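You operate a simulated robot arm through the tools that you are given. There is no shell and no other tool. Be economical: measure what you need, move in short steps, check, and stop when the job is done.

You run a simulated robot arm. Do the job below in one go: nothing can be reset, and whatever is moved stays where it is left.

Task
Tip the purple bucket and the open sack into the pink bucket.
Fine: purple lid onto the low bench first; bucket and sack go back; the lid ends on the pink bucket; no spill. Set down upright: open brown sack.
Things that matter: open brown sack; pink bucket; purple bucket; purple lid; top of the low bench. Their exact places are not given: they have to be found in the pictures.

The check looks at the end state, three seconds after you hand in, the way a careful person would. Anything else that was tipped, shoved, dropped, spilled or broken makes it a failure. A push-on lid holds only when it is set on centred and level and pressed home; a screw cap is set on level and turned clockwise until tight.

Robot
A 6-joint arm with a two-finger gripper, on a carriage that runs on a rail from [-0.003, -1.077] to [0.003, 1.263] (x, y) and turns from -2.653 to 3.142 rad about z. Base frame: it is fixed where the carriage stands at the start and does not move with it; the origin is on the floor, on the carriage's upright axis, x ahead of it, y to its left, z up. Units: m, rad, N and s.
Its first joint turns from -2.897 to 2.897 rad. Places, roughly: top of the low bench [0.6, 0.3, 0.5]. Payload 2.54 kg.
The TCP is the grasp point between the finger pads, 0.023 m short of the fingertips. In the tool frame z runs along the fingers and y along their closing line. The gripper opens to 0.126 m. The gripper's body begins 0.082 m behind the TCP.
Orientation is that of the tool frame in the base frame, as a unit quaternion [x, y, z, w]. With the fingers straight down and closing along the base's y, the tool's x points along the base's -x, its y along +y and its z along -z.

Tools
- The arm moves only by the tool apply_moves. Its argument "targets" is a list of rows, each a list of 7 numbers: the shift along the tool's x, y, z in m, then the turn, a rotation vector about the tool's x, y, z in rad, then the finger opening in m, from 0 to 0.126. In form: [[dx, dy, dz, rx, ry, rz, jaw], ...]. A call has 1 to 8 rows; each row shifts and turns the commanded pose from where the row before left it, along the tool's axes as they then stand. Rows are played at 5 a second. More than 0.05 m and 0.15 rad between two rows, or a gripper value outside its range, and nothing of the call is played. A pose out of reach is approached as far as the arm can. The call stops where the force on the tool passes 40 N (or 10 N more than at its start, if that is more) or the arm is blocked; 0.2 s more then pass. The fingers move at their own pace and stop on an object; they squeeze with about 31 N. The grip force told is the motor's: it shows also when the fingers shut on nothing. Time passes only in rows, and 0.2 s behind the last, so rows that do not move let the fingers close. It gives the time, the measured TCP pose, the force on the tool (base axes), the opening and the grip force at its end, in the units of the frame above (readings bear some noise), with the torque about the TCP (base axes, N m) and any sound that the robot's microphone picked up.
- Cameras (640 x 400 px; columns grow to the right, rows downward): "scene" is now at [0.0588, 0.1946, 1.2177]; the picture's right is [-0.17, -0.98, 0.00], its down [-0.69, 0.12, -0.71] and it looks along [0.70, -0.12, -0.70] (base axes); focal length 258 px, centre (320, 200). "wrist" rides on the gripper at [0.082, 0.014, -0.122] in the tool frame; the picture's right is [-0.17, 0.99, 0.00], its down [-0.79, -0.13, -0.60] and it looks along [-0.59, -0.10, 0.80] (tool axes); focal length 243 px, centre (320, 200).
- get_image(camera): a new picture of that camera. It takes no simulated time.
- raise_lower(by): slides the trunk up (or, below 0, down) by that many m; the arm and the scene camera ride with it, the base frame stays. It gives what a move gives, with no picture.
- base_move(legs): drives the robot by 1 to 6 legs, each [ahead, left, turn to the left] in m, m and rad, along the robot's own axes; the way and the turn of a leg run together, so that a leg with both is an arc; at most 1.5 m and 3.142 rad a leg. The arm and the cameras ride along, it lands a little off, and it stops where it bumps. It keeps to its track: a leg is cut to what the track allows. It gives what a move gives.
- head_to(pan, tilt): turns the head with the scene camera to pan (to the left, within 2.094 rad either way) and tilt (down, from -0.506 to 1.204), counted from straight ahead of the robot. It gives what a move gives.
- pixel_to_xyz(camera, pixels): for up to 12 pixels [column, row] of the newest picture of that camera ("zoom" is the newest enlarged one), the place [x, y, z] in the base frame of the surface seen there, good to about 0.002 m, but the place of the scene camera against the robot may be out by one fixed shift of up to 0.018 m in any direction. It takes no simulated time.
- enlarge(camera, box): a new picture of the part [left, top, right, bottom] of that camera's present view, enlarged. It takes no simulated time.
- hand_in(): hands the job in; it is judged then, once.

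Work in short steps. Measure before you move; look again where a grasp or a placing could have gone wrong, and mend it. You have 80 turns and 68 pictures in all, those below and enlarged ones among them. Open the gripper and draw the arm clear of the work before you hand the job in, unless the task says otherwise; then end with one line.

The tools are called after "Request:" as name(argument=value, ...) on one line, values as JSON. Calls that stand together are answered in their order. apply_moves: Moves the arm, as the interface text tells. Its arguments: {"type":"object","properties":{"targets":{"type":"array","items":{"type":"array","items":{"type":"number"}}}},"required":["targets"]} The other tools are called the same way: raise_lower (by) slides the trunk up or down; base_move (legs) drives the base; head_to (pan, tilt) turns the head that bears the scene camera; get_image (camera) takes a picture; pixel_to_xyz (camera, pixels) gives the place of the surface under pixels of a picture; enlarge (camera, box) takes an enlarged picture of a part of a camera's view; hand_in () hands the job in.

At the start:

```text
clock: 0.0
eef_pos: [0.3421, 0.0002, 0.984]
tcp_rot: [0.001, 1.0, 0.0, 0.0]
wrist_force: [-0.5, 0.3, 0.3]
ft_torque: [-0.05, 0.03, -0.02]
grip_width: 0.1259
grasp_force: 0.1
trunk travel left (down, up): [-0.025, 0.465]
robot x, y, heading: [-0.0013, -0.0005, 0.002]
head pan, tilt: [-0.175, 0.782]
```

scene: 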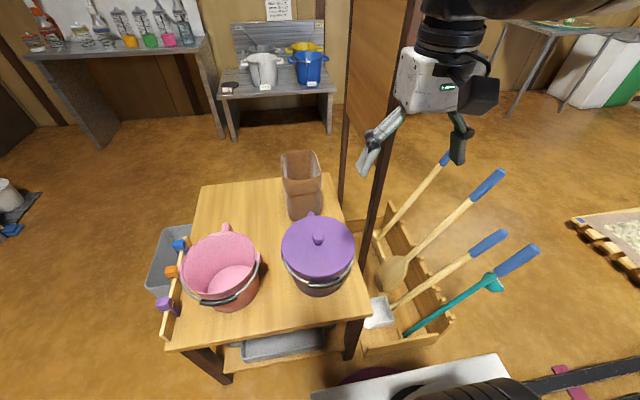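
wrist: 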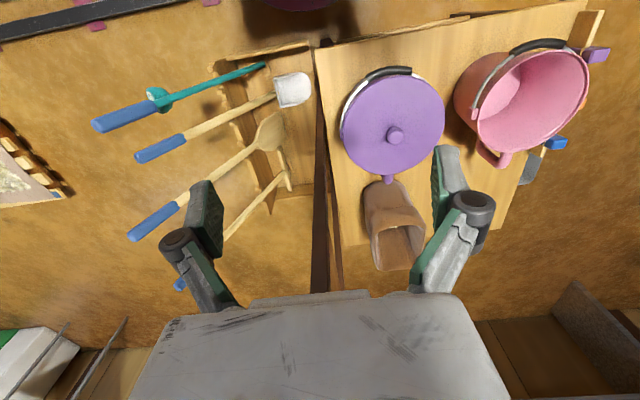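

The scene shows the pink bucket at (222,268), the purple-lidded bucket at (318,255) and the sack at (303,185). I'll enlarge this area to look at the details and measure.

Request:
enlarge(camera="scene", box=[150, 140, 390, 330])

Request:
pixel_to_xyz(camera="scene", pixels=[[318, 238], [284, 247], [354, 245], [318, 268], [310, 215], [225, 228], [184, 268], [258, 262], [225, 278], [222, 303], [210, 195], [345, 312]])

Request:
pixel_to_xyz(camera="wrist", pixels=[[395, 135], [342, 130], [444, 130], [392, 85], [390, 170], [388, 180], [395, 245], [372, 232], [423, 225], [390, 268], [515, 120], [470, 190]])

```text
2.11 times, centred on (270, 235) of scene
```

zoom: 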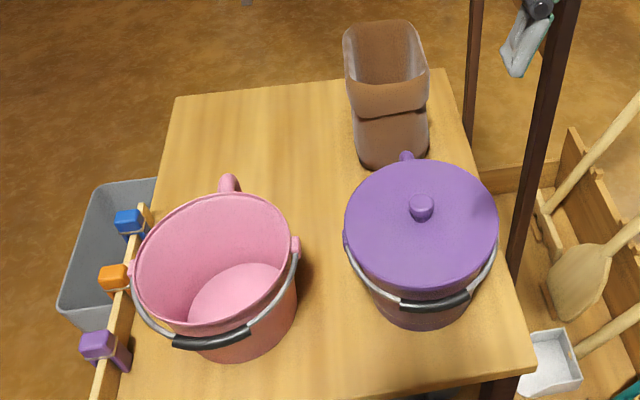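

```text
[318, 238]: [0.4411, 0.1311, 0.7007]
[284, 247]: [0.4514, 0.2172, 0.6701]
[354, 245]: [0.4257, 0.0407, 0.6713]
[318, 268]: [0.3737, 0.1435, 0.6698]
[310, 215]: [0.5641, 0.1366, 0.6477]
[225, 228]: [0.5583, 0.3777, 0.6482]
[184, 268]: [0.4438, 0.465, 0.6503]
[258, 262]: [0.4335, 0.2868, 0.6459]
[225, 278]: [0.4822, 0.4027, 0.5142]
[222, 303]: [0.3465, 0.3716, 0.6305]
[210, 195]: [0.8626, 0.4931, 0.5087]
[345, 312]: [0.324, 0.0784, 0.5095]
```

```text
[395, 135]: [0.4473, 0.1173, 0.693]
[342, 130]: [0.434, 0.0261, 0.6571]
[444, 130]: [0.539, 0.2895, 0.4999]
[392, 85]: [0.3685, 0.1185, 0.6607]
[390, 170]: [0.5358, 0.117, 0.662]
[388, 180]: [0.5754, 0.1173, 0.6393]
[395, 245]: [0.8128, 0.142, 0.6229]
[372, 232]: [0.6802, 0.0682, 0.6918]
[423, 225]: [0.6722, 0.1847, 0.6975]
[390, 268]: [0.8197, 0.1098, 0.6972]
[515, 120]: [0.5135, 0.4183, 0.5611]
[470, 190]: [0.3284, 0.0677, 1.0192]
```

The bench top is near z=0.50 and the lid knob is near (0.447,0.117,0.69) by the wrist camera. Next I look at the handles and at the sack's shape in the wrist view.

Request:
enlarge(camera="wrist", box=[320, 20, 620, 290])

Request:
enlarge(camera="scene", box=[265, 140, 365, 300])

Request:
enlarge(camera="scene", box=[170, 210, 280, 320])

```text
1.48 times, centred on (470, 155) of wrist
```

zoom: 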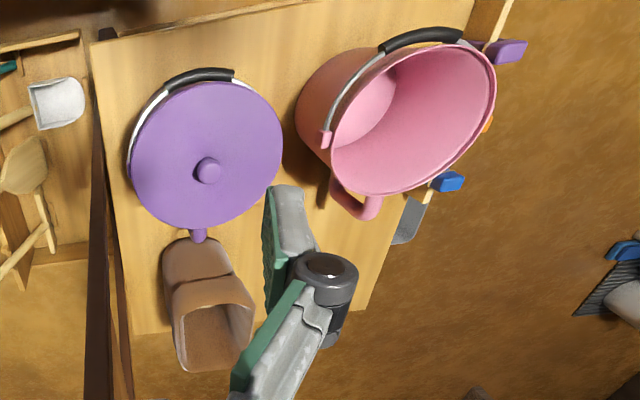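

```text
2.50 times, centred on (315, 220) of scene
```

zoom: 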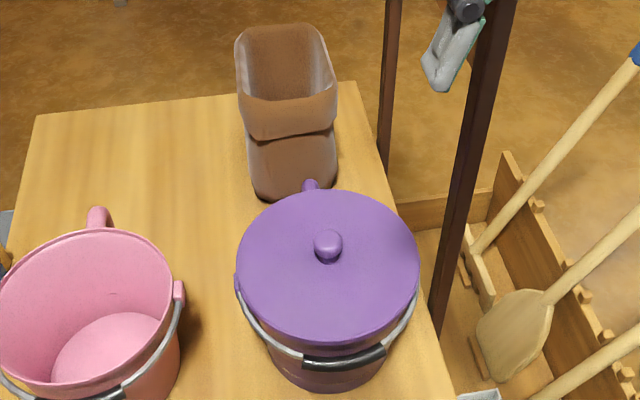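

```text
3.64 times, centred on (225, 265) of scene
```

zoom: 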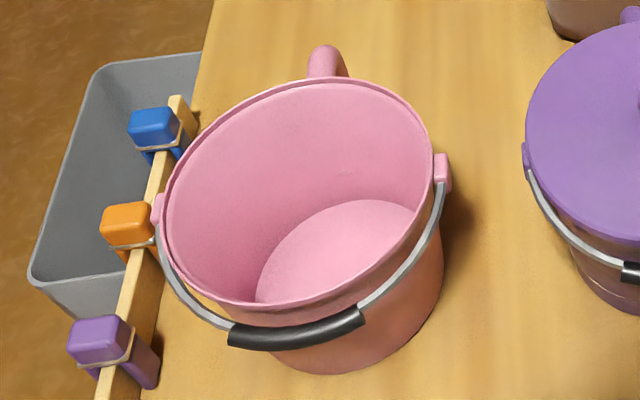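

The purple bucket (lid knob around (0.447,0.117)) has its bail on the robot's side, lugs on ±y and a mug ear on +x. I move above the lid knob to look closer.

Request:
apply_moves(targets=[[-0.0175, 0.0195, 0.03, 0, 0, 0, 0.08], [-0.0175, 0.0195, 0.03, 0, 0, 0, 0.08], [-0.0175, 0.0195, 0.03, 0, 0, 0, 0.08], [-0.0175, 0.0195, 0.03, 0, 0, 0, 0.08], [-0.0175, 0.0195, 0.03, 0, 0, 0, 0.08], [-0.0175, 0.0195, 0.03, 0, 0, 0, 0.08], [0, 0, 0, 0, 0, 0, 0.08]])

Request:
get_image(camera="wrist")

Request:
enlarge(camera="scene", box=[250, 180, 390, 300])

```text
clock: 1.6
eef_pos: [0.448, 0.1176, 0.8043]
tcp_rot: [0.0, 1.0, 0.0, 0.0]
wrist_force: [0.5, 0.2, 0.0]
ft_torque: [-0.01, -0.03, 0.0]
grip_width: 0.08
grasp_force: 0.1
trunk travel left (down, up): [-0.025, 0.465]
robot x, y, heading: [-0.0009, 0.001, 0.001]
head pan, tilt: [-0.175, 0.782]
```

```text
61 pictures are left
```

wrist: 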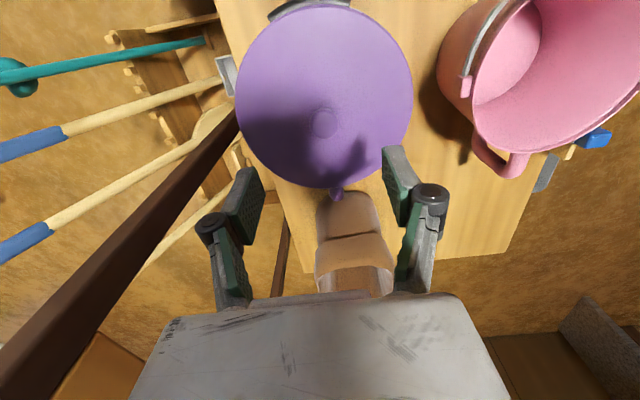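

```text
3.33 times, centred on (320, 240) of scene
```

zoom: 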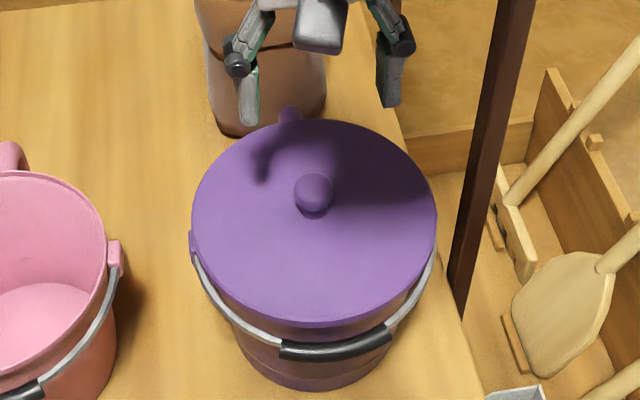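

The knob is at wrist px (323,123). I measure it, the lid edges, the post on the right and the sack edges.

Request:
pixel_to_xyz(camera="wrist", pixels=[[323, 118], [323, 135], [312, 123], [335, 123], [323, 150], [325, 20], [238, 110], [411, 110], [330, 185], [180, 185], [60, 300], [350, 205]])

Request:
pixel_to_xyz(camera="zoom", pixels=[[314, 180], [314, 205], [193, 235], [436, 230], [314, 322], [308, 386], [480, 200], [510, 20], [398, 130], [290, 110], [205, 60], [325, 80]])

```text
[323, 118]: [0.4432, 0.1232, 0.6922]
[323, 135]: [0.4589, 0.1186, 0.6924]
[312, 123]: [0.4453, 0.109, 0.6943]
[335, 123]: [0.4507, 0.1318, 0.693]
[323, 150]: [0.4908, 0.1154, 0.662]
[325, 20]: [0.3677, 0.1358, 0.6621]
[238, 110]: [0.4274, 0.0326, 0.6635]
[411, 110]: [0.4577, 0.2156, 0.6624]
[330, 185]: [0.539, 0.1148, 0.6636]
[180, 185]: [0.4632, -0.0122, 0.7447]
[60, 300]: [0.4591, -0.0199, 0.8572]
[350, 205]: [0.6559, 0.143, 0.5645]
```

```text
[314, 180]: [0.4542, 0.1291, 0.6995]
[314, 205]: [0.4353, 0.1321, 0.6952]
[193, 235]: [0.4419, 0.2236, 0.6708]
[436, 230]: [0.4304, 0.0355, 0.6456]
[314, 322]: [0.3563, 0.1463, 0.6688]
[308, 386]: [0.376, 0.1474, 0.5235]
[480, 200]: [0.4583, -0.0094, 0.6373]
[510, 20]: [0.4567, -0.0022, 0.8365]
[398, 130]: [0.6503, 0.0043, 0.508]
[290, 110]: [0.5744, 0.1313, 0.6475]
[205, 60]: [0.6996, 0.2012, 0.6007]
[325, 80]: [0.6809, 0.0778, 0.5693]
```

The knob is about 0.028 wide, centred at (0.451,0.121) with its top at 0.693; the lid plane is at 0.662. A post stands at (0.46,−0.015), clear of the gripper. I descend and close on the knob.

Request:
apply_moves(targets=[[-0.003, 0.0035, 0.04, 0, 0, 0, 0.06], [0, 0, 0.04, 0, 0, 0, 0.06], [0, 0, 0.036, 0, 0, 0, 0.06], [0, 0, 0, 0, 0, 0, 0.02], [0, 0, 0, 0, 0, 0, 0.0], [0, 0, 0, 0, 0, 0, 0.0]])

Request:
head_to(pan=-0.3, tilt=0.5)

Request:
get_image(camera="scene")

```text
clock: 3.0
eef_pos: [0.4511, 0.1211, 0.6906]
tcp_rot: [0.0, 1.0, 0.0, 0.0]
wrist_force: [0.5, -0.1, -0.7]
ft_torque: [0.01, -0.01, -0.01]
grip_width: 0.0264
grasp_force: 30.7
trunk travel left (down, up): [-0.025, 0.465]
robot x, y, heading: [0.0013, 0.0008, -0.001]
head pan, tilt: [-0.175, 0.782]
```

```text
clock: 3.8
eef_pos: [0.4506, 0.1208, 0.6906]
tcp_rot: [0.0, 1.0, 0.0, 0.0]
wrist_force: [-0.1, 0.1, -0.6]
ft_torque: [0.01, -0.04, 0.0]
grip_width: 0.0263
grasp_force: 31.1
trunk travel left (down, up): [-0.025, 0.465]
robot x, y, heading: [0.0003, 0.0001, -0.001]
head pan, tilt: [-0.3, 0.499]
```

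```text
59 pictures are left
```

scene: 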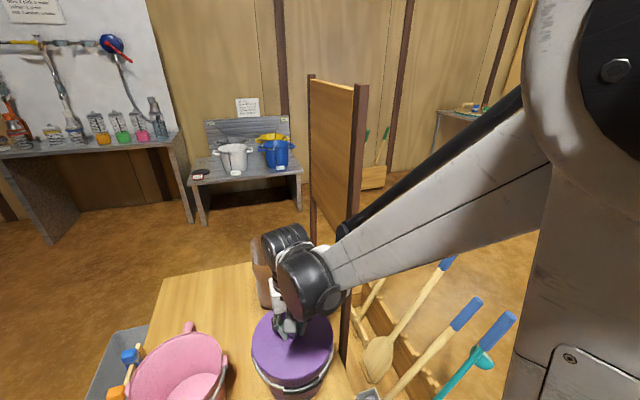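

The knob is gripped at 0.026. The divider panel spans columns 310–365; I measure it before lifting.

Request:
pixel_to_xyz(camera="scene", pixels=[[362, 90], [311, 80], [312, 210], [350, 215], [335, 120], [348, 340], [160, 290], [245, 268]])

Request:
apply_moves(targets=[[0, 0, -0.01, 0, 0, 0, 0], [0, 0, -0.01, 0, 0, 0, 0], [0, 0, -0.02, 0, 0, 0, 0], [0, 0, -0.04, 0, 0, 0, 0], [0, 0, -0.04, 0, 0, 0, 0]])

Request:
get_image(camera="scene")

```text
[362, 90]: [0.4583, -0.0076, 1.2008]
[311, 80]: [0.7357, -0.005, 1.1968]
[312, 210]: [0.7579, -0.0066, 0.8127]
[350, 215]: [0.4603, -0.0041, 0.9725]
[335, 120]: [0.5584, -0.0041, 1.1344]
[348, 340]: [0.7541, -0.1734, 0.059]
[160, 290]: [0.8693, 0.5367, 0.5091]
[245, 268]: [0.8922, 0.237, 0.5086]
```

```text
clock: 5.0
eef_pos: [0.4502, 0.1195, 0.8127]
tcp_rot: [-0.001, 1.0, 0.0, 0.0]
wrist_force: [-0.7, 0.1, -1.4]
ft_torque: [-0.01, 0.03, -0.06]
grip_width: 0.0262
grasp_force: 31.0
trunk travel left (down, up): [-0.025, 0.465]
robot x, y, heading: [0.0006, 0.0042, -0.001]
head pan, tilt: [-0.3, 0.499]
```

```text
58 pictures are left
```

scene: 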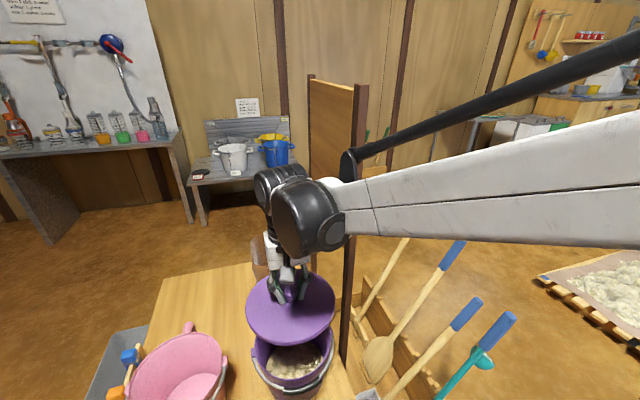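

The lid is up cleanly and the purple bucket holds a pale granular fill. I carry the lid at this height to the free bench area near (0.75,0.37).

Request:
apply_moves(targets=[[-0.0375, 0.031, 0, 0, 0, 0, 0], [-0.0375, 0.031, 0, 0, 0, 0, 0], [-0.0375, 0.031, 0, 0, 0, 0, 0], [-0.0375, 0.031, 0, 0, 0, 0, 0], [-0.0375, 0.031, 0, 0, 0, 0, 0], [-0.0375, 0.031, 0, 0, 0, 0, 0], [-0.0375, 0.031, 0, 0, 0, 0, 0], [-0.0375, 0.031, 0, 0, 0, 0, 0]])

Request:
get_image(camera="scene")

Request:
get_image(camera="wrist")

```text
clock: 6.8
eef_pos: [0.7507, 0.3672, 0.8099]
tcp_rot: [0.0, 1.0, 0.001, 0.0]
wrist_force: [-0.9, -0.1, 0.7]
ft_torque: [0.01, -0.06, 0.01]
grip_width: 0.026
grasp_force: 31.0
trunk travel left (down, up): [-0.025, 0.465]
robot x, y, heading: [-0.0026, -0.0002, -0.0]
head pan, tilt: [-0.3, 0.499]
```

```text
57 pictures are left
```

scene: 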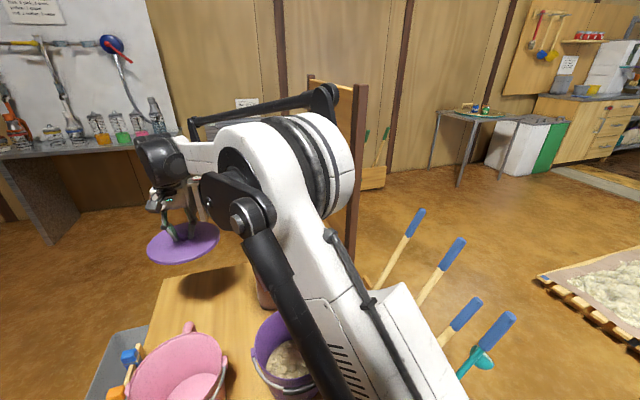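

```text
56 pictures are left
```

wrist: 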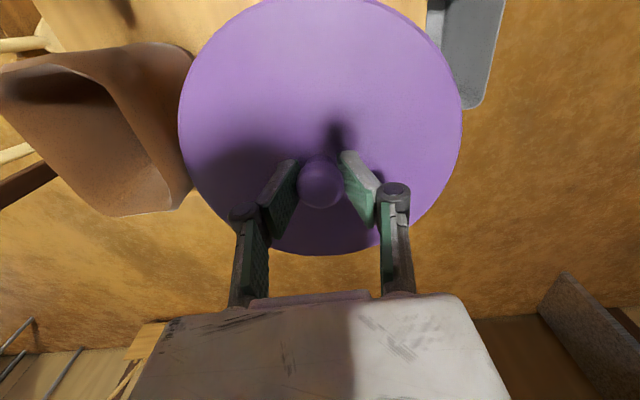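

The lid hangs level at (0.75,0.367), and its −y edge (~0.28) clears the sack (~0.19). I lower it most of the way, then look.

Request:
apply_moves(targets=[[0, 0, 0.045, 0, 0, 0, 0], [0, 0, 0.045, 0, 0, 0, 0], [0, 0, 0.045, 0, 0, 0, 0], [0, 0, 0.045, 0, 0, 0, 0], [0, 0, 0.04, 0, 0, 0, 0], [0, 0, 0.02, 0, 0, 0, 0]])

Request:
get_image(camera="scene")

```text
clock: 8.2
eef_pos: [0.7484, 0.3693, 0.5659]
tcp_rot: [0.0, 1.0, 0.0, 0.0]
wrist_force: [-0.2, 0.3, -1.5]
ft_torque: [0.01, 0.0, -0.02]
grip_width: 0.0262
grasp_force: 30.9
trunk travel left (down, up): [-0.025, 0.465]
robot x, y, heading: [-0.0004, 0.0014, -0.005]
head pan, tilt: [-0.3, 0.499]
```

```text
55 pictures are left
```

scene: 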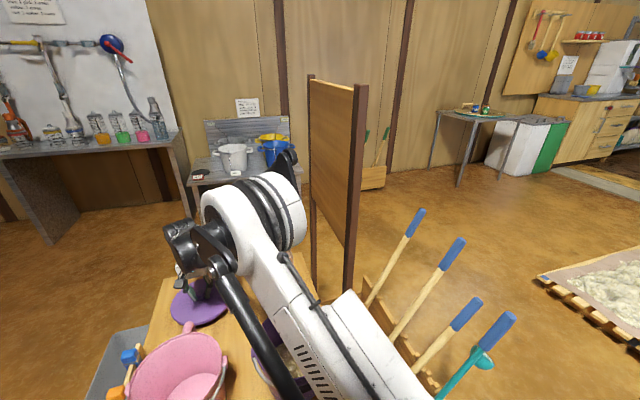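

I check how high the arm links are over the buckets before the last centimetres.

Request:
pixel_to_xyz(camera="scene", pixels=[[225, 270], [245, 310], [265, 345], [285, 385], [300, 370], [262, 370], [200, 300], [275, 330]])

Request:
apply_moves(targets=[[0, 0, 0.01, 0, 0, 0, 0], [0, 0, 0.006, 0, 0, 0, 0], [0, 0, 0.005, 0, 0, 0, 0]])

```text
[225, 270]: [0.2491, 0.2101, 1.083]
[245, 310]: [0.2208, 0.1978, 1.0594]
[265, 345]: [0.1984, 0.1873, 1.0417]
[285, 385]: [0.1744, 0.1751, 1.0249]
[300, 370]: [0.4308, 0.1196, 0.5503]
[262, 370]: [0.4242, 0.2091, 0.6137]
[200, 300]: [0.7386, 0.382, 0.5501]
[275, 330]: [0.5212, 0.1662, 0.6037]
```

```text
clock: 9.0
eef_pos: [0.7502, 0.3688, 0.5474]
tcp_rot: [0.0, 1.0, 0.0, 0.001]
wrist_force: [0.1, 0.0, -0.3]
ft_torque: [-0.02, 0.0, 0.02]
grip_width: 0.0258
grasp_force: 31.3
trunk travel left (down, up): [-0.025, 0.465]
robot x, y, heading: [-0.0023, -0.0025, 0.003]
head pan, tilt: [-0.3, 0.499]
```

The links are at about z=1.05, well clear. I go on down in small steps until the lid touches.

Request:
apply_moves(targets=[[0, 0, 0.004, 0, 0, 0, 0], [0, 0, 0.003, 0, 0, 0, 0], [0, 0, 0.003, 0, 0, 0, 0], [0, 0, 0, 0, 0, 0, 0]])

Request:
get_image(camera="wrist")

```text
clock: 10.0
eef_pos: [0.7494, 0.3697, 0.5378]
tcp_rot: [0.0, 1.0, 0.001, 0.0]
wrist_force: [3.2, 2.4, 10.4]
ft_torque: [0.1, -0.04, 0.0]
grip_width: 0.0257
grasp_force: 31.2
trunk travel left (down, up): [-0.025, 0.465]
robot x, y, heading: [0.0023, -0.0005, 0.005]
head pan, tilt: [-0.3, 0.499]
```

```text
54 pictures are left
```

wrist: 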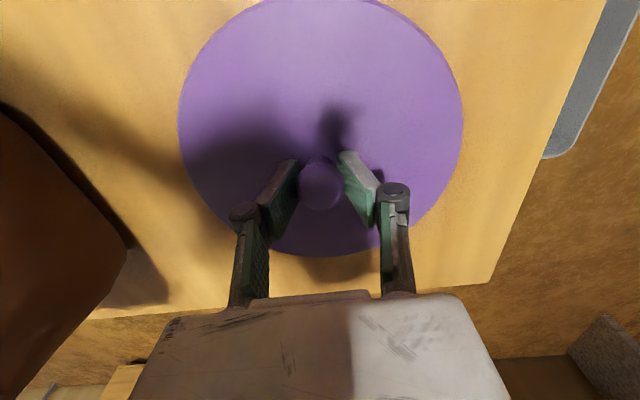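

The lid rests on the bench (10 N contact at TCP z=0.538). I release it and rise.

Request:
apply_moves(targets=[[0, 0, 0, 0, 0, 0, 0.03], [0, 0, 0, 0, 0, 0, 0.06], [0, 0, -0.02, 0, 0, 0, 0.06], [0, 0, -0.045, 0, 0, 0, 0.06], [0, 0, -0.045, 0, 0, 0, 0.06], [0, 0, -0.045, 0, 0, 0, 0.06], [0, 0, -0.045, 0, 0, 0, 0.06], [0, 0, -0.045, 0, 0, 0, 0.06]])

Request:
get_image(camera="wrist")

```text
clock: 11.8
eef_pos: [0.7496, 0.3691, 0.7853]
tcp_rot: [0.0, 1.0, -0.001, 0.0]
wrist_force: [1.1, -0.1, -0.4]
ft_torque: [0.01, 0.04, 0.01]
grip_width: 0.0601
grasp_force: 0.0
trunk travel left (down, up): [-0.025, 0.465]
robot x, y, heading: [0.0026, 0.0015, 0.0]
head pan, tilt: [-0.3, 0.499]
```

```text
53 pictures are left
```

wrist: 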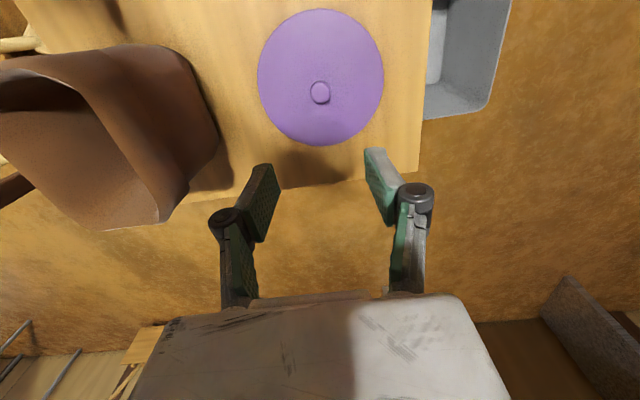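

The lid sits flat. I measure the sack's mouth corners and the lid here, then go back over the purple bucket.

Request:
pixel_to_xyz(camera="wrist", pixels=[[320, 88], [258, 80], [383, 80], [320, 12], [320, 144], [75, 80], [100, 160], [163, 218], [80, 218], [5, 90], [215, 120], [80, 75]])

Request:
apply_moves(targets=[[0.033, -0.024, -0.02, 0, 0, 0, 0.08], [0.033, -0.024, -0.02, 0, 0, 0, 0.08], [0.033, -0.024, -0.02, 0, 0, 0, 0.08], [0.033, -0.024, -0.02, 0, 0, 0, 0.08], [0.033, -0.024, 0, 0, 0, 0, 0.08], [0.033, -0.024, 0, 0, 0, 0, 0.08], [0.033, -0.024, 0, 0, 0, 0, 0.08], [0.033, 0, 0, 0, 0, 0, 0.08]])

Request:
get_image(camera="wrist")

```text
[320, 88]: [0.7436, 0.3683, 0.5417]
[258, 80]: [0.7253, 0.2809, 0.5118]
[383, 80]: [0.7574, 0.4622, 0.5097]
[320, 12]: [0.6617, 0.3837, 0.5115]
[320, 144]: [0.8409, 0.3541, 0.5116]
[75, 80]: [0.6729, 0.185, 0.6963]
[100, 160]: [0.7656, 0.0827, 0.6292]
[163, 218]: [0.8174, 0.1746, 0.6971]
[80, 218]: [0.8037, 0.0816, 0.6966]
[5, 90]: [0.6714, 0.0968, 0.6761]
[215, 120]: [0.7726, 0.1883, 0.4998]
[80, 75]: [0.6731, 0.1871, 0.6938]
```

```text
clock: 13.6
eef_pos: [0.484, 0.2011, 0.8613]
tcp_rot: [0.0, 1.0, 0.0, -0.001]
wrist_force: [0.7, 0.5, 0.4]
ft_torque: [0.01, 0.04, 0.0]
grip_width: 0.0799
grasp_force: 0.2
trunk travel left (down, up): [-0.025, 0.465]
robot x, y, heading: [-0.0012, 0.0044, 0.003]
head pan, tilt: [-0.3, 0.499]
```

```text
52 pictures are left
```

wrist: 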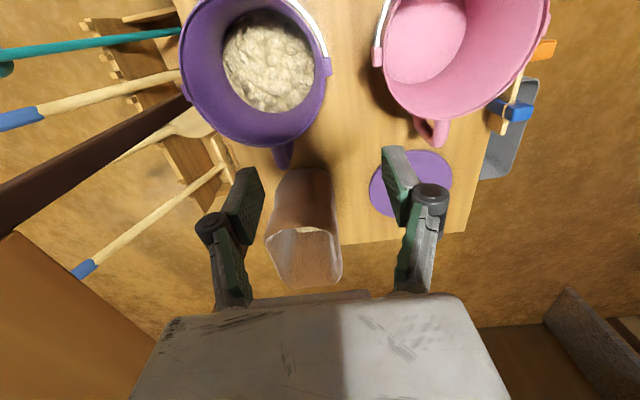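

Now I measure the purple rim, its lug near (326,65), the ear at (283,155) and the fill, and zoom for details.

Request:
enlarge(camera="wrist", box=[170, 0, 370, 180])

Request:
pixel_to_xyz(camera="wrist", pixels=[[322, 90], [316, 110], [303, 130], [255, 148], [195, 110], [183, 50], [325, 65], [283, 158], [270, 70], [270, 105], [315, 20], [432, 115]])

```text
2.22 times, centred on (270, 90) of wrist
```

zoom: 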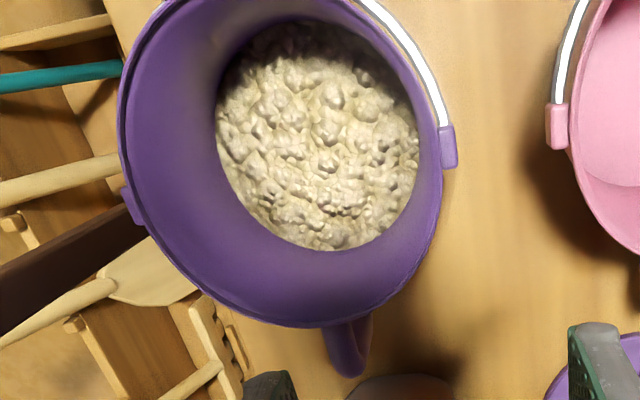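

```text
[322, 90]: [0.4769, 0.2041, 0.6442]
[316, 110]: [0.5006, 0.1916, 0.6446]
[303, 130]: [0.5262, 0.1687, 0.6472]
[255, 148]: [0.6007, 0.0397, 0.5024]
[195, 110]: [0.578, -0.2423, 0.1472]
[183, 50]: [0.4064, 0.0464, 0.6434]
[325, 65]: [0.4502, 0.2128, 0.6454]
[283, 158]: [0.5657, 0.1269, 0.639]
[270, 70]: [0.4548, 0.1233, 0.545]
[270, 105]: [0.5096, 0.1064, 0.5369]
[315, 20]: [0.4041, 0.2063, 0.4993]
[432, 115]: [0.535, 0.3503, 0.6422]
```

The rim is at z≈0.645 with radius 0.086, centred on (0.453,0.122); the fill lies at 0.54. I'll pinch the wall at azimuth ~55°, between lug and ear. First I slide the arm left and drive the carriage to y≈−0.15 so that pouring lies in the arm's plane.

Request:
apply_moves(targets=[[0, 0.045, 0, 0, 0, 0, 0.08], [0, 0.045, 0, 0, 0, 0, 0.08], [0, 0.045, 0, 0, 0, 0, 0.08], [0, 0, 0, 0, 0, 0, 0.08]])

Request:
base_move(legs=[[0, -0.15, 0]])

Request:
head_to(pan=0.3, tilt=0.75)

Request:
get_image(camera="scene")

```text
clock: 14.6
eef_pos: [0.4862, 0.3361, 0.8639]
tcp_rot: [0.003, 1.0, 0.0, 0.001]
wrist_force: [1.1, 0.0, 0.4]
ft_torque: [-0.04, 0.01, -0.04]
grip_width: 0.0803
grasp_force: 0.0
trunk travel left (down, up): [-0.025, 0.465]
robot x, y, heading: [-0.0042, 0.0022, 0.004]
head pan, tilt: [-0.3, 0.499]
```

```text
clock: 16.0
eef_pos: [0.4837, 0.1889, 0.8628]
tcp_rot: [-0.001, 1.0, 0.0, 0.0]
wrist_force: [1.1, 1.1, -0.3]
ft_torque: [-0.03, 0.0, 0.01]
grip_width: 0.0799
grasp_force: 0.1
trunk travel left (down, up): [-0.025, 0.465]
robot x, y, heading: [-0.0005, -0.1487, -0.0]
head pan, tilt: [-0.3, 0.499]
```

```text
clock: 17.0
eef_pos: [0.4823, 0.1908, 0.8623]
tcp_rot: [-0.001, 1.0, 0.0, 0.0]
wrist_force: [0.5, 0.5, 0.0]
ft_torque: [0.01, 0.0, 0.03]
grip_width: 0.0799
grasp_force: 0.1
trunk travel left (down, up): [-0.025, 0.465]
robot x, y, heading: [0.0003, -0.1469, 0.002]
head pan, tilt: [0.3, 0.75]
```

```text
50 pictures are left
```

scene: 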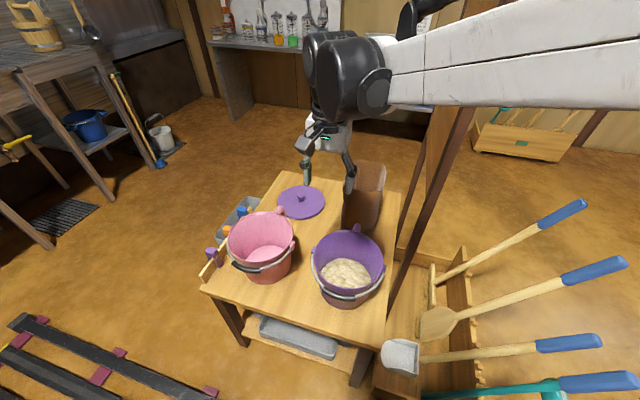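

I yaw the tool 35° so it closes radially at azimuth 55°, tilt it 0.11 rad along the wall taper, and stop about 0.12 m short of the grasp to check.

Request:
apply_moves(targets=[[-0.0083, 0.0027, 0.04, 0, 0, 0.122, 0.06], [0, 0, 0, 0, 0, 0.122, 0.06], [0, 0, 0, 0, 0, 0.122, 0.06], [0, 0, 0, 0, 0, 0.122, 0.06], [0, 0, 0, 0, 0, 0.122, 0.06], [0.0, 0.0, 0.04, 0.11, 0, 0, 0.06], [0, 0, 0, 0, 0, 0, 0.06]])

Request:
get_image(camera="wrist")

```text
clock: 18.6
eef_pos: [0.4919, 0.1922, 0.7833]
tcp_rot: [0.3, 0.952, -0.052, -0.016]
wrist_force: [-0.5, -0.6, -0.3]
ft_torque: [0.01, -0.02, 0.0]
grip_width: 0.06
grasp_force: 0.0
trunk travel left (down, up): [-0.025, 0.465]
robot x, y, heading: [0.0005, -0.1446, 0.004]
head pan, tilt: [0.3, 0.75]
```

```text
49 pictures are left
```

wrist: 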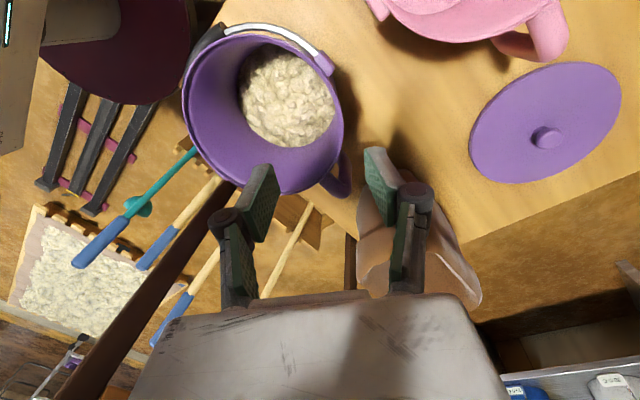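

Orientation is right. I correct laterally by (−0.0086,+0.0183) in tool axes and descend most of the way along the wall.

Request:
apply_moves(targets=[[-0.0086, 0.0183, 0, 0, 0, 0, 0.06], [0, 0, 0.04, 0, 0, 0, 0.06], [0, 0, 0.04, 0, 0, 0, 0.06], [0, 0, 0.02, 0, 0, 0, 0.06], [0, 0, 0, 0, 0, 0, 0.06]])

Request:
get_image(camera="wrist")

Request:
enlarge(camera="scene", box=[230, 90, 410, 310])

```text
clock: 19.8
eef_pos: [0.5029, 0.1924, 0.683]
tcp_rot: [0.298, 0.953, -0.052, -0.016]
wrist_force: [0.3, 0.9, 0.6]
ft_torque: [-0.01, -0.01, 0.0]
grip_width: 0.06
grasp_force: 0.0
trunk travel left (down, up): [-0.025, 0.465]
robot x, y, heading: [-0.0027, -0.1478, 0.0]
head pan, tilt: [0.3, 0.75]
```

```text
48 pictures are left
```

wrist: 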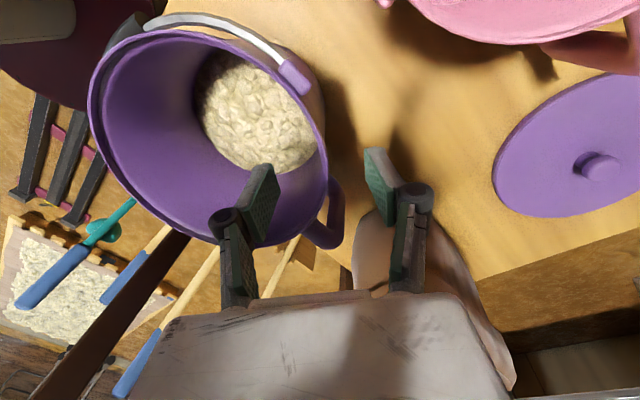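

```text
1.82 times, centred on (320, 200) of scene
```

zoom: 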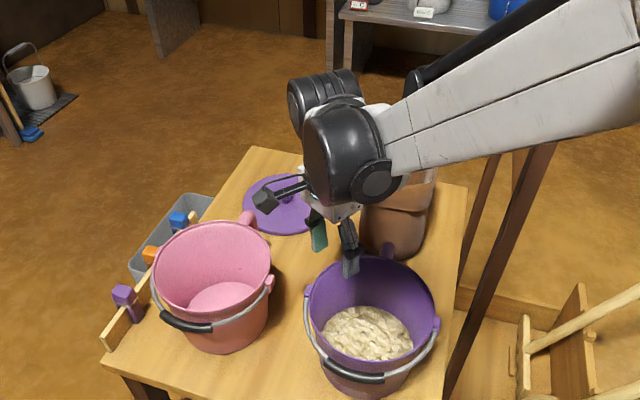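

The tips straddle the rim near (322,180). I descend the last 0.06 m and close.

Request:
apply_moves(targets=[[0, 0, 0.03, 0, 0, 0, 0.06], [0, 0, 0.03, 0, 0, 0, 0.06], [0, 0, 0, 0, 0, 0, 0.06]])

Request:
get_image(camera="wrist")

```text
clock: 20.6
eef_pos: [0.4994, 0.1856, 0.6224]
tcp_rot: [0.298, 0.953, -0.052, -0.017]
wrist_force: [0.1, 0.0, 0.7]
ft_torque: [0.02, -0.01, -0.01]
grip_width: 0.0601
grasp_force: 0.0
trunk travel left (down, up): [-0.025, 0.465]
robot x, y, heading: [-0.0003, -0.1485, 0.005]
head pan, tilt: [0.3, 0.75]
```

```text
46 pictures are left
```

wrist: 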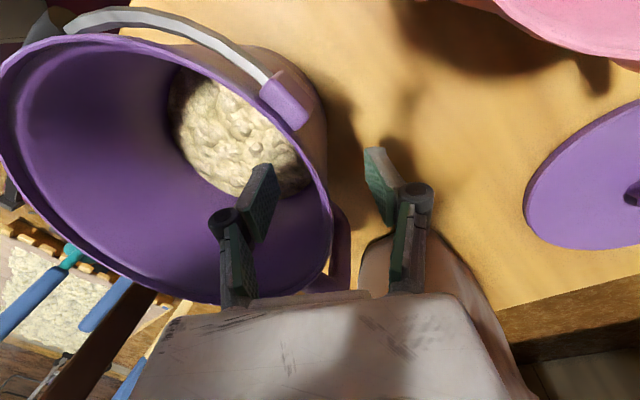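

The wall lies between the pads. Closing.

Request:
apply_moves(targets=[[0, 0, 0, 0, 0, 0, 0.03], [0, 0, 0, 0, 0, 0, 0.0], [0, 0, 0, 0, 0, 0, 0], [0, 0, 0, 0, 0, 0, 0]])

Request:
apply_moves(targets=[[0, 0.001, -0.01, 0, 0, 0, 0], [0, 0.001, -0.01, 0, 0, 0, 0], [0, 0, 0, 0, 0, 0, 0]])

Request:
get_image(camera="wrist")

Request:
enlarge(camera="scene", box=[230, 90, 410, 310])

```text
clock: 21.6
eef_pos: [0.4987, 0.1858, 0.6236]
tcp_rot: [0.298, 0.953, -0.053, -0.017]
wrist_force: [-1.7, -1.8, -0.2]
ft_torque: [0.24, 0.43, 0.15]
grip_width: 0.0139
grasp_force: 31.1
trunk travel left (down, up): [-0.025, 0.465]
robot x, y, heading: [-0.0041, -0.1478, -0.002]
head pan, tilt: [0.3, 0.75]
```

```text
clock: 22.4
eef_pos: [0.5012, 0.1915, 0.6422]
tcp_rot: [0.298, 0.953, -0.053, -0.017]
wrist_force: [-1.1, 0.4, -5.6]
ft_torque: [0.08, 0.04, -0.1]
grip_width: 0.014
grasp_force: 31.0
trunk travel left (down, up): [-0.025, 0.465]
robot x, y, heading: [0.0008, -0.1511, 0.003]
head pan, tilt: [0.3, 0.75]
```

```text
45 pictures are left
```

wrist: 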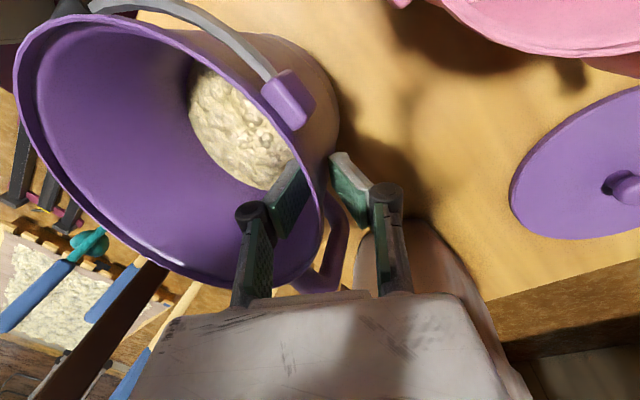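

```text
1.82 times, centred on (320, 200) of scene
```

zoom: 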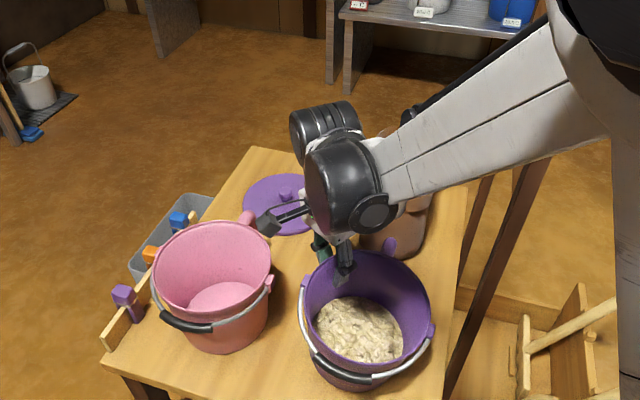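

The grip is at 0.014 and carries weight, with the far side sagging a little. I lift straight up another 0.08 m and check for slip.

Request:
apply_moves(targets=[[0, -0.0022, -0.02, 0, 0, 0, 0], [0, -0.0022, -0.02, 0, 0, 0, 0], [0, -0.0022, -0.02, 0, 0, 0, 0], [0, -0.0022, -0.02, 0, 0, 0, 0], [0, 0, 0, 0, 0, 0, 0]])

Request:
get_image(camera="wrist")

Request:
enlarge(camera="scene", box=[230, 90, 410, 310])

```text
clock: 23.6
eef_pos: [0.504, 0.1915, 0.7218]
tcp_rot: [0.299, 0.953, -0.053, -0.016]
wrist_force: [0.3, 0.3, -7.6]
ft_torque: [0.42, -0.22, -0.02]
grip_width: 0.0145
grasp_force: 31.3
trunk travel left (down, up): [-0.025, 0.465]
robot x, y, heading: [-0.0037, -0.1451, 0.001]
head pan, tilt: [0.3, 0.75]
```

```text
43 pictures are left
```

wrist: 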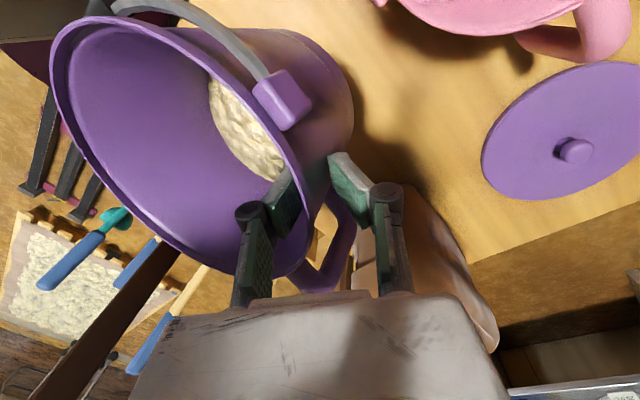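

```text
1.82 times, centred on (320, 200) of scene
```

zoom: 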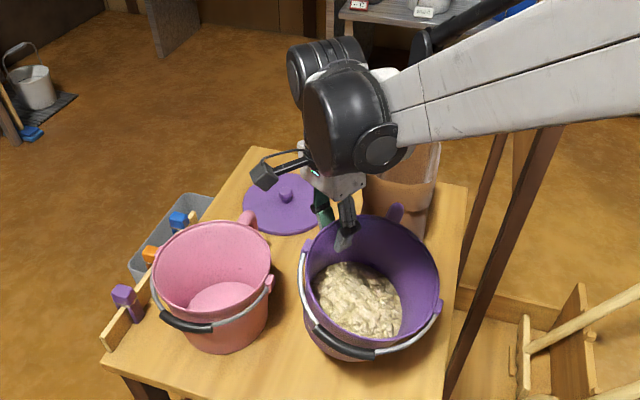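

Load is 7.6 N, torque 0.47 N m, and the grip is holding. I lift 0.2 m, then check and swing over the pink bucket.

Request:
apply_moves(targets=[[0, -0.0028, -0.025, 0, 0, 0, 0], [0, -0.0044, -0.0396, 0, 0, 0, 0], [0, -0.0044, -0.0396, 0, 0, 0, 0], [0, -0.0044, -0.0396, 0, 0, 0, 0], [0, -0.0044, -0.0396, 0, 0, 0, 0], [0, -0.0022, -0.02, 0, 0, 0, 0], [0, 0, 0, 0, 0, 0, 0]])

Request:
apply_moves(targets=[[0.013, 0.016, -0.0018, 0, 0, 0.02, 0], [0.023, 0.029, -0.003, 0, 0, 0.02, 0], [0.023, 0.029, -0.003, 0, 0, 0.02, 0], [0.023, 0.029, -0.003, 0, 0, 0.02, 0], [0.023, 0.029, -0.003, 0, 0, 0.02, 0], [0.02, 0.02, -0.002, 0, 0, 0.01, 0], [0.01, 0.015, -0.001, 0, 0, 0, 0], [0, 0, 0, 0, 0, 0, 0]])

Request:
get_image(camera="scene")

Request:
get_image(camera="wrist")

```text
clock: 25.2
eef_pos: [0.5011, 0.1907, 0.9245]
tcp_rot: [0.299, 0.953, -0.053, -0.016]
wrist_force: [0.0, 0.6, -7.5]
ft_torque: [0.43, -0.3, 0.0]
grip_width: 0.0146
grasp_force: 31.3
trunk travel left (down, up): [-0.025, 0.465]
robot x, y, heading: [-0.0004, -0.1464, -0.001]
head pan, tilt: [0.3, 0.75]
```

```text
clock: 27.0
eef_pos: [0.4991, 0.4069, 0.9223]
tcp_rot: [0.351, 0.935, -0.053, -0.013]
wrist_force: [-0.2, 0.6, -7.7]
ft_torque: [0.4, -0.3, 0.02]
grip_width: 0.0144
grasp_force: 30.6
trunk travel left (down, up): [-0.025, 0.465]
robot x, y, heading: [-0.0031, -0.152, 0.005]
head pan, tilt: [0.3, 0.75]
```

```text
41 pictures are left
```

scene: 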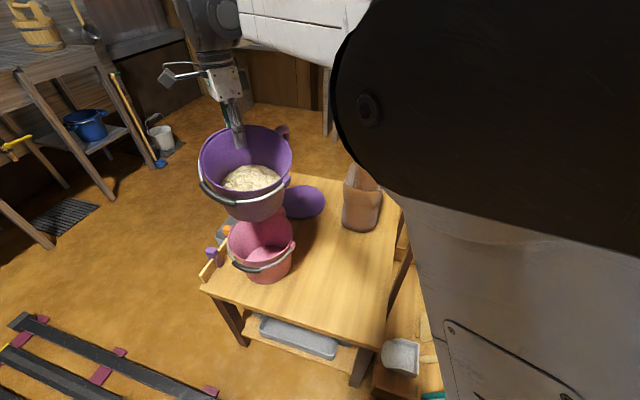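

```text
40 pictures are left
```

wrist: 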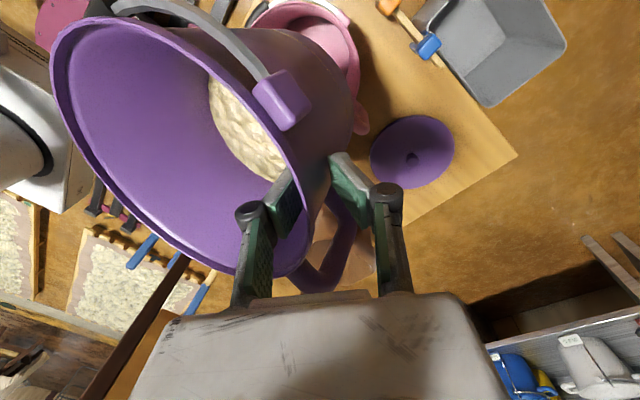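

The bucket is steady over pink, with the tool's y axis along azimuth 48.8° away from the robot. I start tipping by turning about tool −x, and look after 0.6 rad.

Request:
apply_moves(targets=[[0, 0, 0, -0.08, 0, 0, 0], [0, 0, 0, -0.1, 0, 0, 0], [0, 0, 0, -0.1, 0, 0, 0], [0, 0, 0, -0.1, 0, 0, 0], [0, 0, 0, -0.1, 0, 0, 0], [0, 0, 0, -0.08, 0, 0, 0], [0, 0, 0, 0, 0, 0, 0]])

Request:
get_image(camera="scene")

```text
clock: 28.6
eef_pos: [0.4979, 0.4075, 0.924]
tcp_rot: [0.341, 0.913, 0.207, 0.084]
wrist_force: [-0.4, -0.2, -8.5]
ft_torque: [0.12, -0.08, 0.01]
grip_width: 0.0145
grasp_force: 31.4
trunk travel left (down, up): [-0.025, 0.465]
robot x, y, heading: [-0.0012, -0.1458, 0.007]
head pan, tilt: [0.3, 0.75]
```

```text
39 pictures are left
```

scene: 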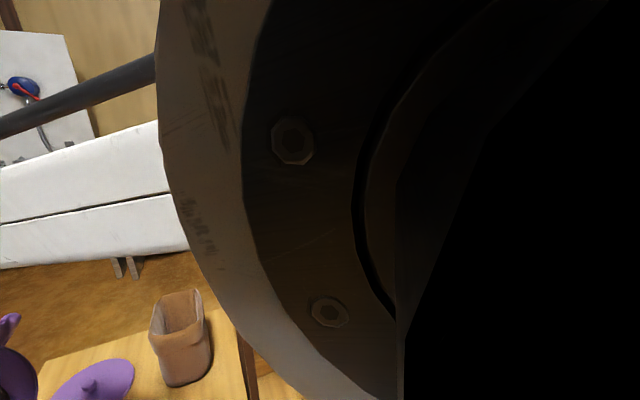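

The scene view has swung and is blocked by the elbow. I re-command the head a bit left to look again.

Request:
head_to(pan=0.7, tilt=0.75)

Request:
get_image(camera="scene")

Request:
get_image(camera="wrist")

```text
clock: 29.4
eef_pos: [0.4987, 0.4062, 0.9236]
tcp_rot: [0.341, 0.913, 0.207, 0.084]
wrist_force: [-0.4, -0.8, -7.8]
ft_torque: [0.11, -0.07, 0.03]
grip_width: 0.0144
grasp_force: 31.2
trunk travel left (down, up): [-0.025, 0.465]
robot x, y, heading: [-0.0009, -0.1542, 0.005]
head pan, tilt: [0.7, 0.75]
```

```text
38 pictures are left
```

scene: 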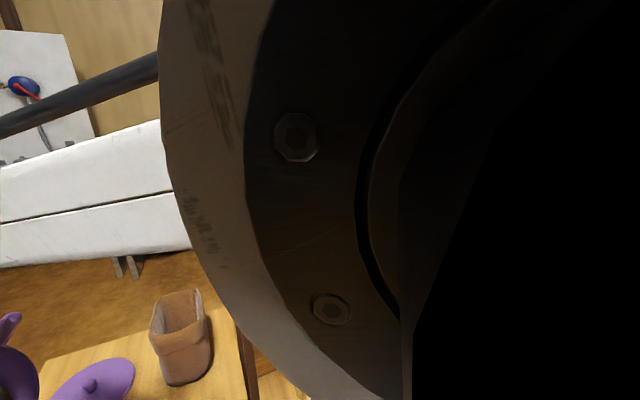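

```text
37 pictures are left
```

wrist: 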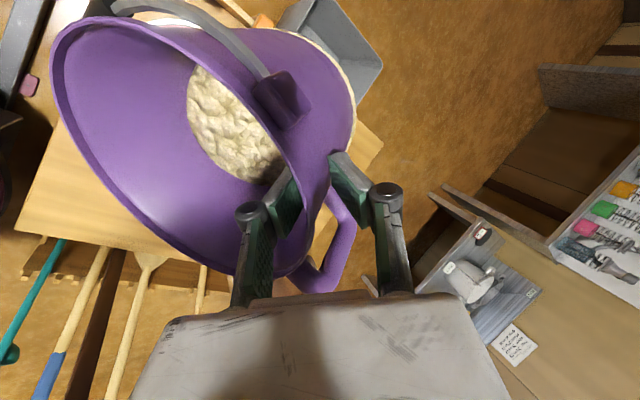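

The elbow seems to be right at the camera head, so the reach is too short. The grip is steady; I drive the carriage 0.2 m to −y for a longer reach (the bucket passes at y≈0.14, clear of the post), then re-extend.

Request:
base_move(legs=[[0, -0.2, 0]])

Request:
head_to(pan=0.5, tilt=0.7)

Request:
get_image(camera="scene")

```text
clock: 31.0
eef_pos: [0.497, 0.2084, 0.9231]
tcp_rot: [0.34, 0.913, 0.207, 0.084]
wrist_force: [0.1, 0.4, -9.1]
ft_torque: [0.13, -0.06, -0.01]
grip_width: 0.0148
grasp_force: 31.1
trunk travel left (down, up): [-0.025, 0.465]
robot x, y, heading: [-0.0027, -0.3492, 0.004]
head pan, tilt: [0.7, 0.75]
```

```text
clock: 31.8
eef_pos: [0.4971, 0.2081, 0.9236]
tcp_rot: [0.339, 0.914, 0.207, 0.083]
wrist_force: [0.4, -0.5, -7.7]
ft_torque: [0.13, -0.06, -0.02]
grip_width: 0.0145
grasp_force: 31.3
trunk travel left (down, up): [-0.025, 0.465]
robot x, y, heading: [-0.0006, -0.3505, 0.006]
head pan, tilt: [0.499, 0.7]
```

```text
36 pictures are left
```

scene: 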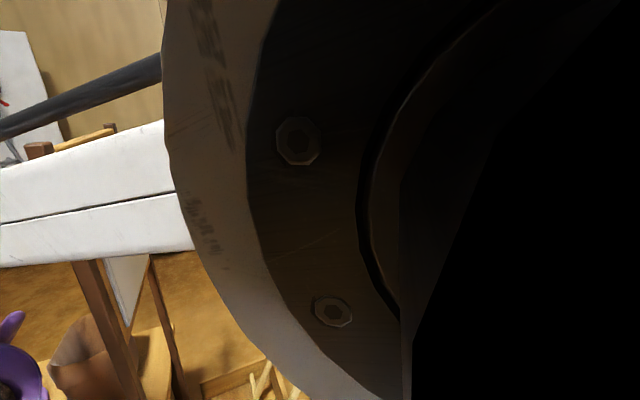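

The grip is unchanged. I re-extend over pink to about (0.481,0.411) and yaw 9° to stay in the arm's plane.

Request:
apply_moves(targets=[[0.015, 0.013, 0.0061, 0, 0, 0, 0], [0.029, 0.026, 0.0122, 0, 0.0135, -0.028, 0], [0.029, 0.026, 0.0122, 0, 0.0135, -0.028, 0], [0.029, 0.026, 0.0122, 0, 0.0135, -0.028, 0], [0.029, 0.026, 0.0122, 0, 0.0135, -0.028, 0], [0.015, 0.013, 0.0061, 0, 0.0135, -0.028, 0], [0, 0, 0, 0, 0, 0, 0]])

Request:
head_to(pan=0.7, tilt=0.75)

Request:
get_image(camera="scene")

```text
clock: 33.4
eef_pos: [0.4708, 0.4124, 0.9219]
tcp_rot: [0.269, 0.937, 0.212, 0.067]
wrist_force: [0.2, 0.5, -7.7]
ft_torque: [0.14, -0.06, -0.02]
grip_width: 0.0147
grasp_force: 30.6
trunk travel left (down, up): [-0.025, 0.465]
robot x, y, heading: [-0.0009, -0.3503, 0.002]
head pan, tilt: [0.499, 0.7]
```

```text
clock: 34.1
eef_pos: [0.4709, 0.4106, 0.9227]
tcp_rot: [0.268, 0.937, 0.213, 0.067]
wrist_force: [0.2, 0.5, -7.8]
ft_torque: [0.12, 0.0, -0.01]
grip_width: 0.0142
grasp_force: 31.0
trunk travel left (down, up): [-0.025, 0.465]
robot x, y, heading: [-0.0042, -0.3483, 0.002]
head pan, tilt: [0.7, 0.75]
```

```text
35 pictures are left
```

scene: 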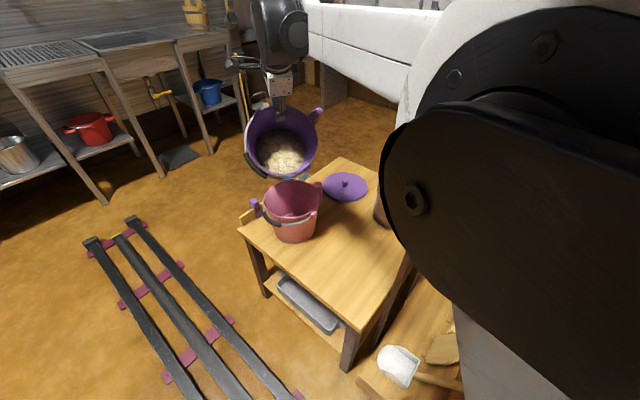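

Clear view now: the purple bucket leans over pink, fill still inside. I shift 0.03 m outward so the lip stays over pink's centre, lower 0.03 m, and tip further to about 72°.

Request:
apply_moves(targets=[[0, 0.0091, 0.0156, -0.08, 0, 0, 0], [0, 0.0078, 0.0162, -0.09, 0, 0, 0], [0, -0.0058, 0.0081, -0.09, 0, 0, 0], [0, 0, 0, -0.09, 0, 0, 0], [0, 0, 0, 0, 0, 0, 0]])

Request:
enlarge(camera="scene", box=[200, 40, 420, 260])

```text
clock: 35.3
eef_pos: [0.4865, 0.4357, 0.8929]
tcp_rot: [0.252, 0.886, 0.372, 0.113]
wrist_force: [-1.1, -0.6, -8.2]
ft_torque: [-0.06, 0.05, 0.03]
grip_width: 0.0146
grasp_force: 30.9
trunk travel left (down, up): [-0.025, 0.465]
robot x, y, heading: [0.0032, -0.3489, 0.002]
head pan, tilt: [0.7, 0.75]
```

```text
1.82 times, centred on (310, 150) of scene
```

zoom: 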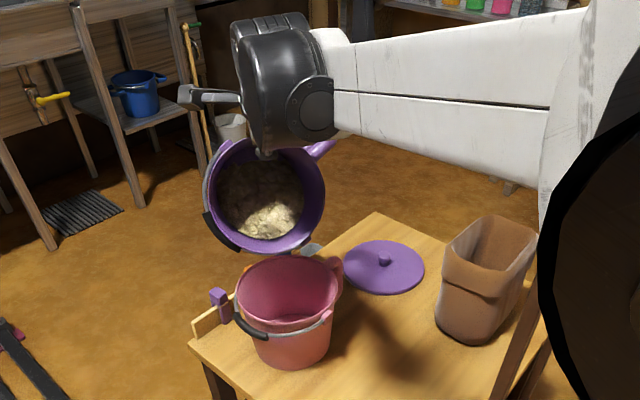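

I check where the lip (zoom px ~(270,248)) is relative to pink's rim.

Request:
pixel_to_xyz(camera="zoom", pixels=[[270, 249], [245, 240], [300, 240], [230, 150], [320, 190], [238, 300], [340, 285], [290, 258], [290, 338], [270, 220], [225, 240]])

```text
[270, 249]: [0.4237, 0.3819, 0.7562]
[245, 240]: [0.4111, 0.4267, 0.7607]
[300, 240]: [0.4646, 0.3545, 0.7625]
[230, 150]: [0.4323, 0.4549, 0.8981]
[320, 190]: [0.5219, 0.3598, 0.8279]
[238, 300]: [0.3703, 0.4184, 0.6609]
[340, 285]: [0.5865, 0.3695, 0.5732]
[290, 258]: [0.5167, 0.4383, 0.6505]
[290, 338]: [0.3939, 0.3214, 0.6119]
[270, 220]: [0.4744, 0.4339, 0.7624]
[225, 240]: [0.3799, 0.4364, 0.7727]
```

The lip is over pink's centre (about (0.43,0.37) corrected, z 0.75). I go 0.02 m outward and 0.03 m down, then tip to ~90° keeping the lip in place.

Request:
apply_moves(targets=[[0, -0.0077, 0.0352, 0, 0, 0, 0], [0, -0.0097, -0.0129, -0.1, 0, 0, 0], [0, -0.0083, -0.0138, -0.1, 0, 0, 0], [0, -0.007, -0.0145, -0.1, 0, 0, 0], [0, 0, 0, 0, 0, 0, 0], [0, 0, 0, 0, 0, 0, 0]])

Request:
enlarge(camera="scene", box=[200, 40, 420, 260])

```text
clock: 36.7
eef_pos: [0.4934, 0.4137, 0.8611]
tcp_rot: [0.242, 0.818, 0.499, 0.155]
wrist_force: [-0.2, -0.7, -7.6]
ft_torque: [-0.19, 0.13, 0.04]
grip_width: 0.0138
grasp_force: 31.2
trunk travel left (down, up): [-0.025, 0.465]
robot x, y, heading: [0.0021, -0.3468, 0.005]
head pan, tilt: [0.7, 0.75]
```

```text
1.82 times, centred on (310, 150) of scene
```

zoom: 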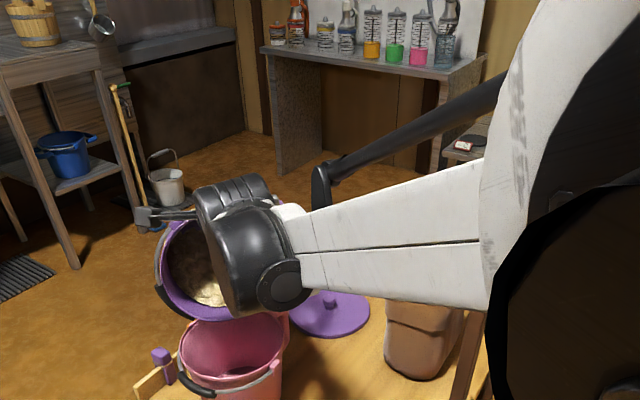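

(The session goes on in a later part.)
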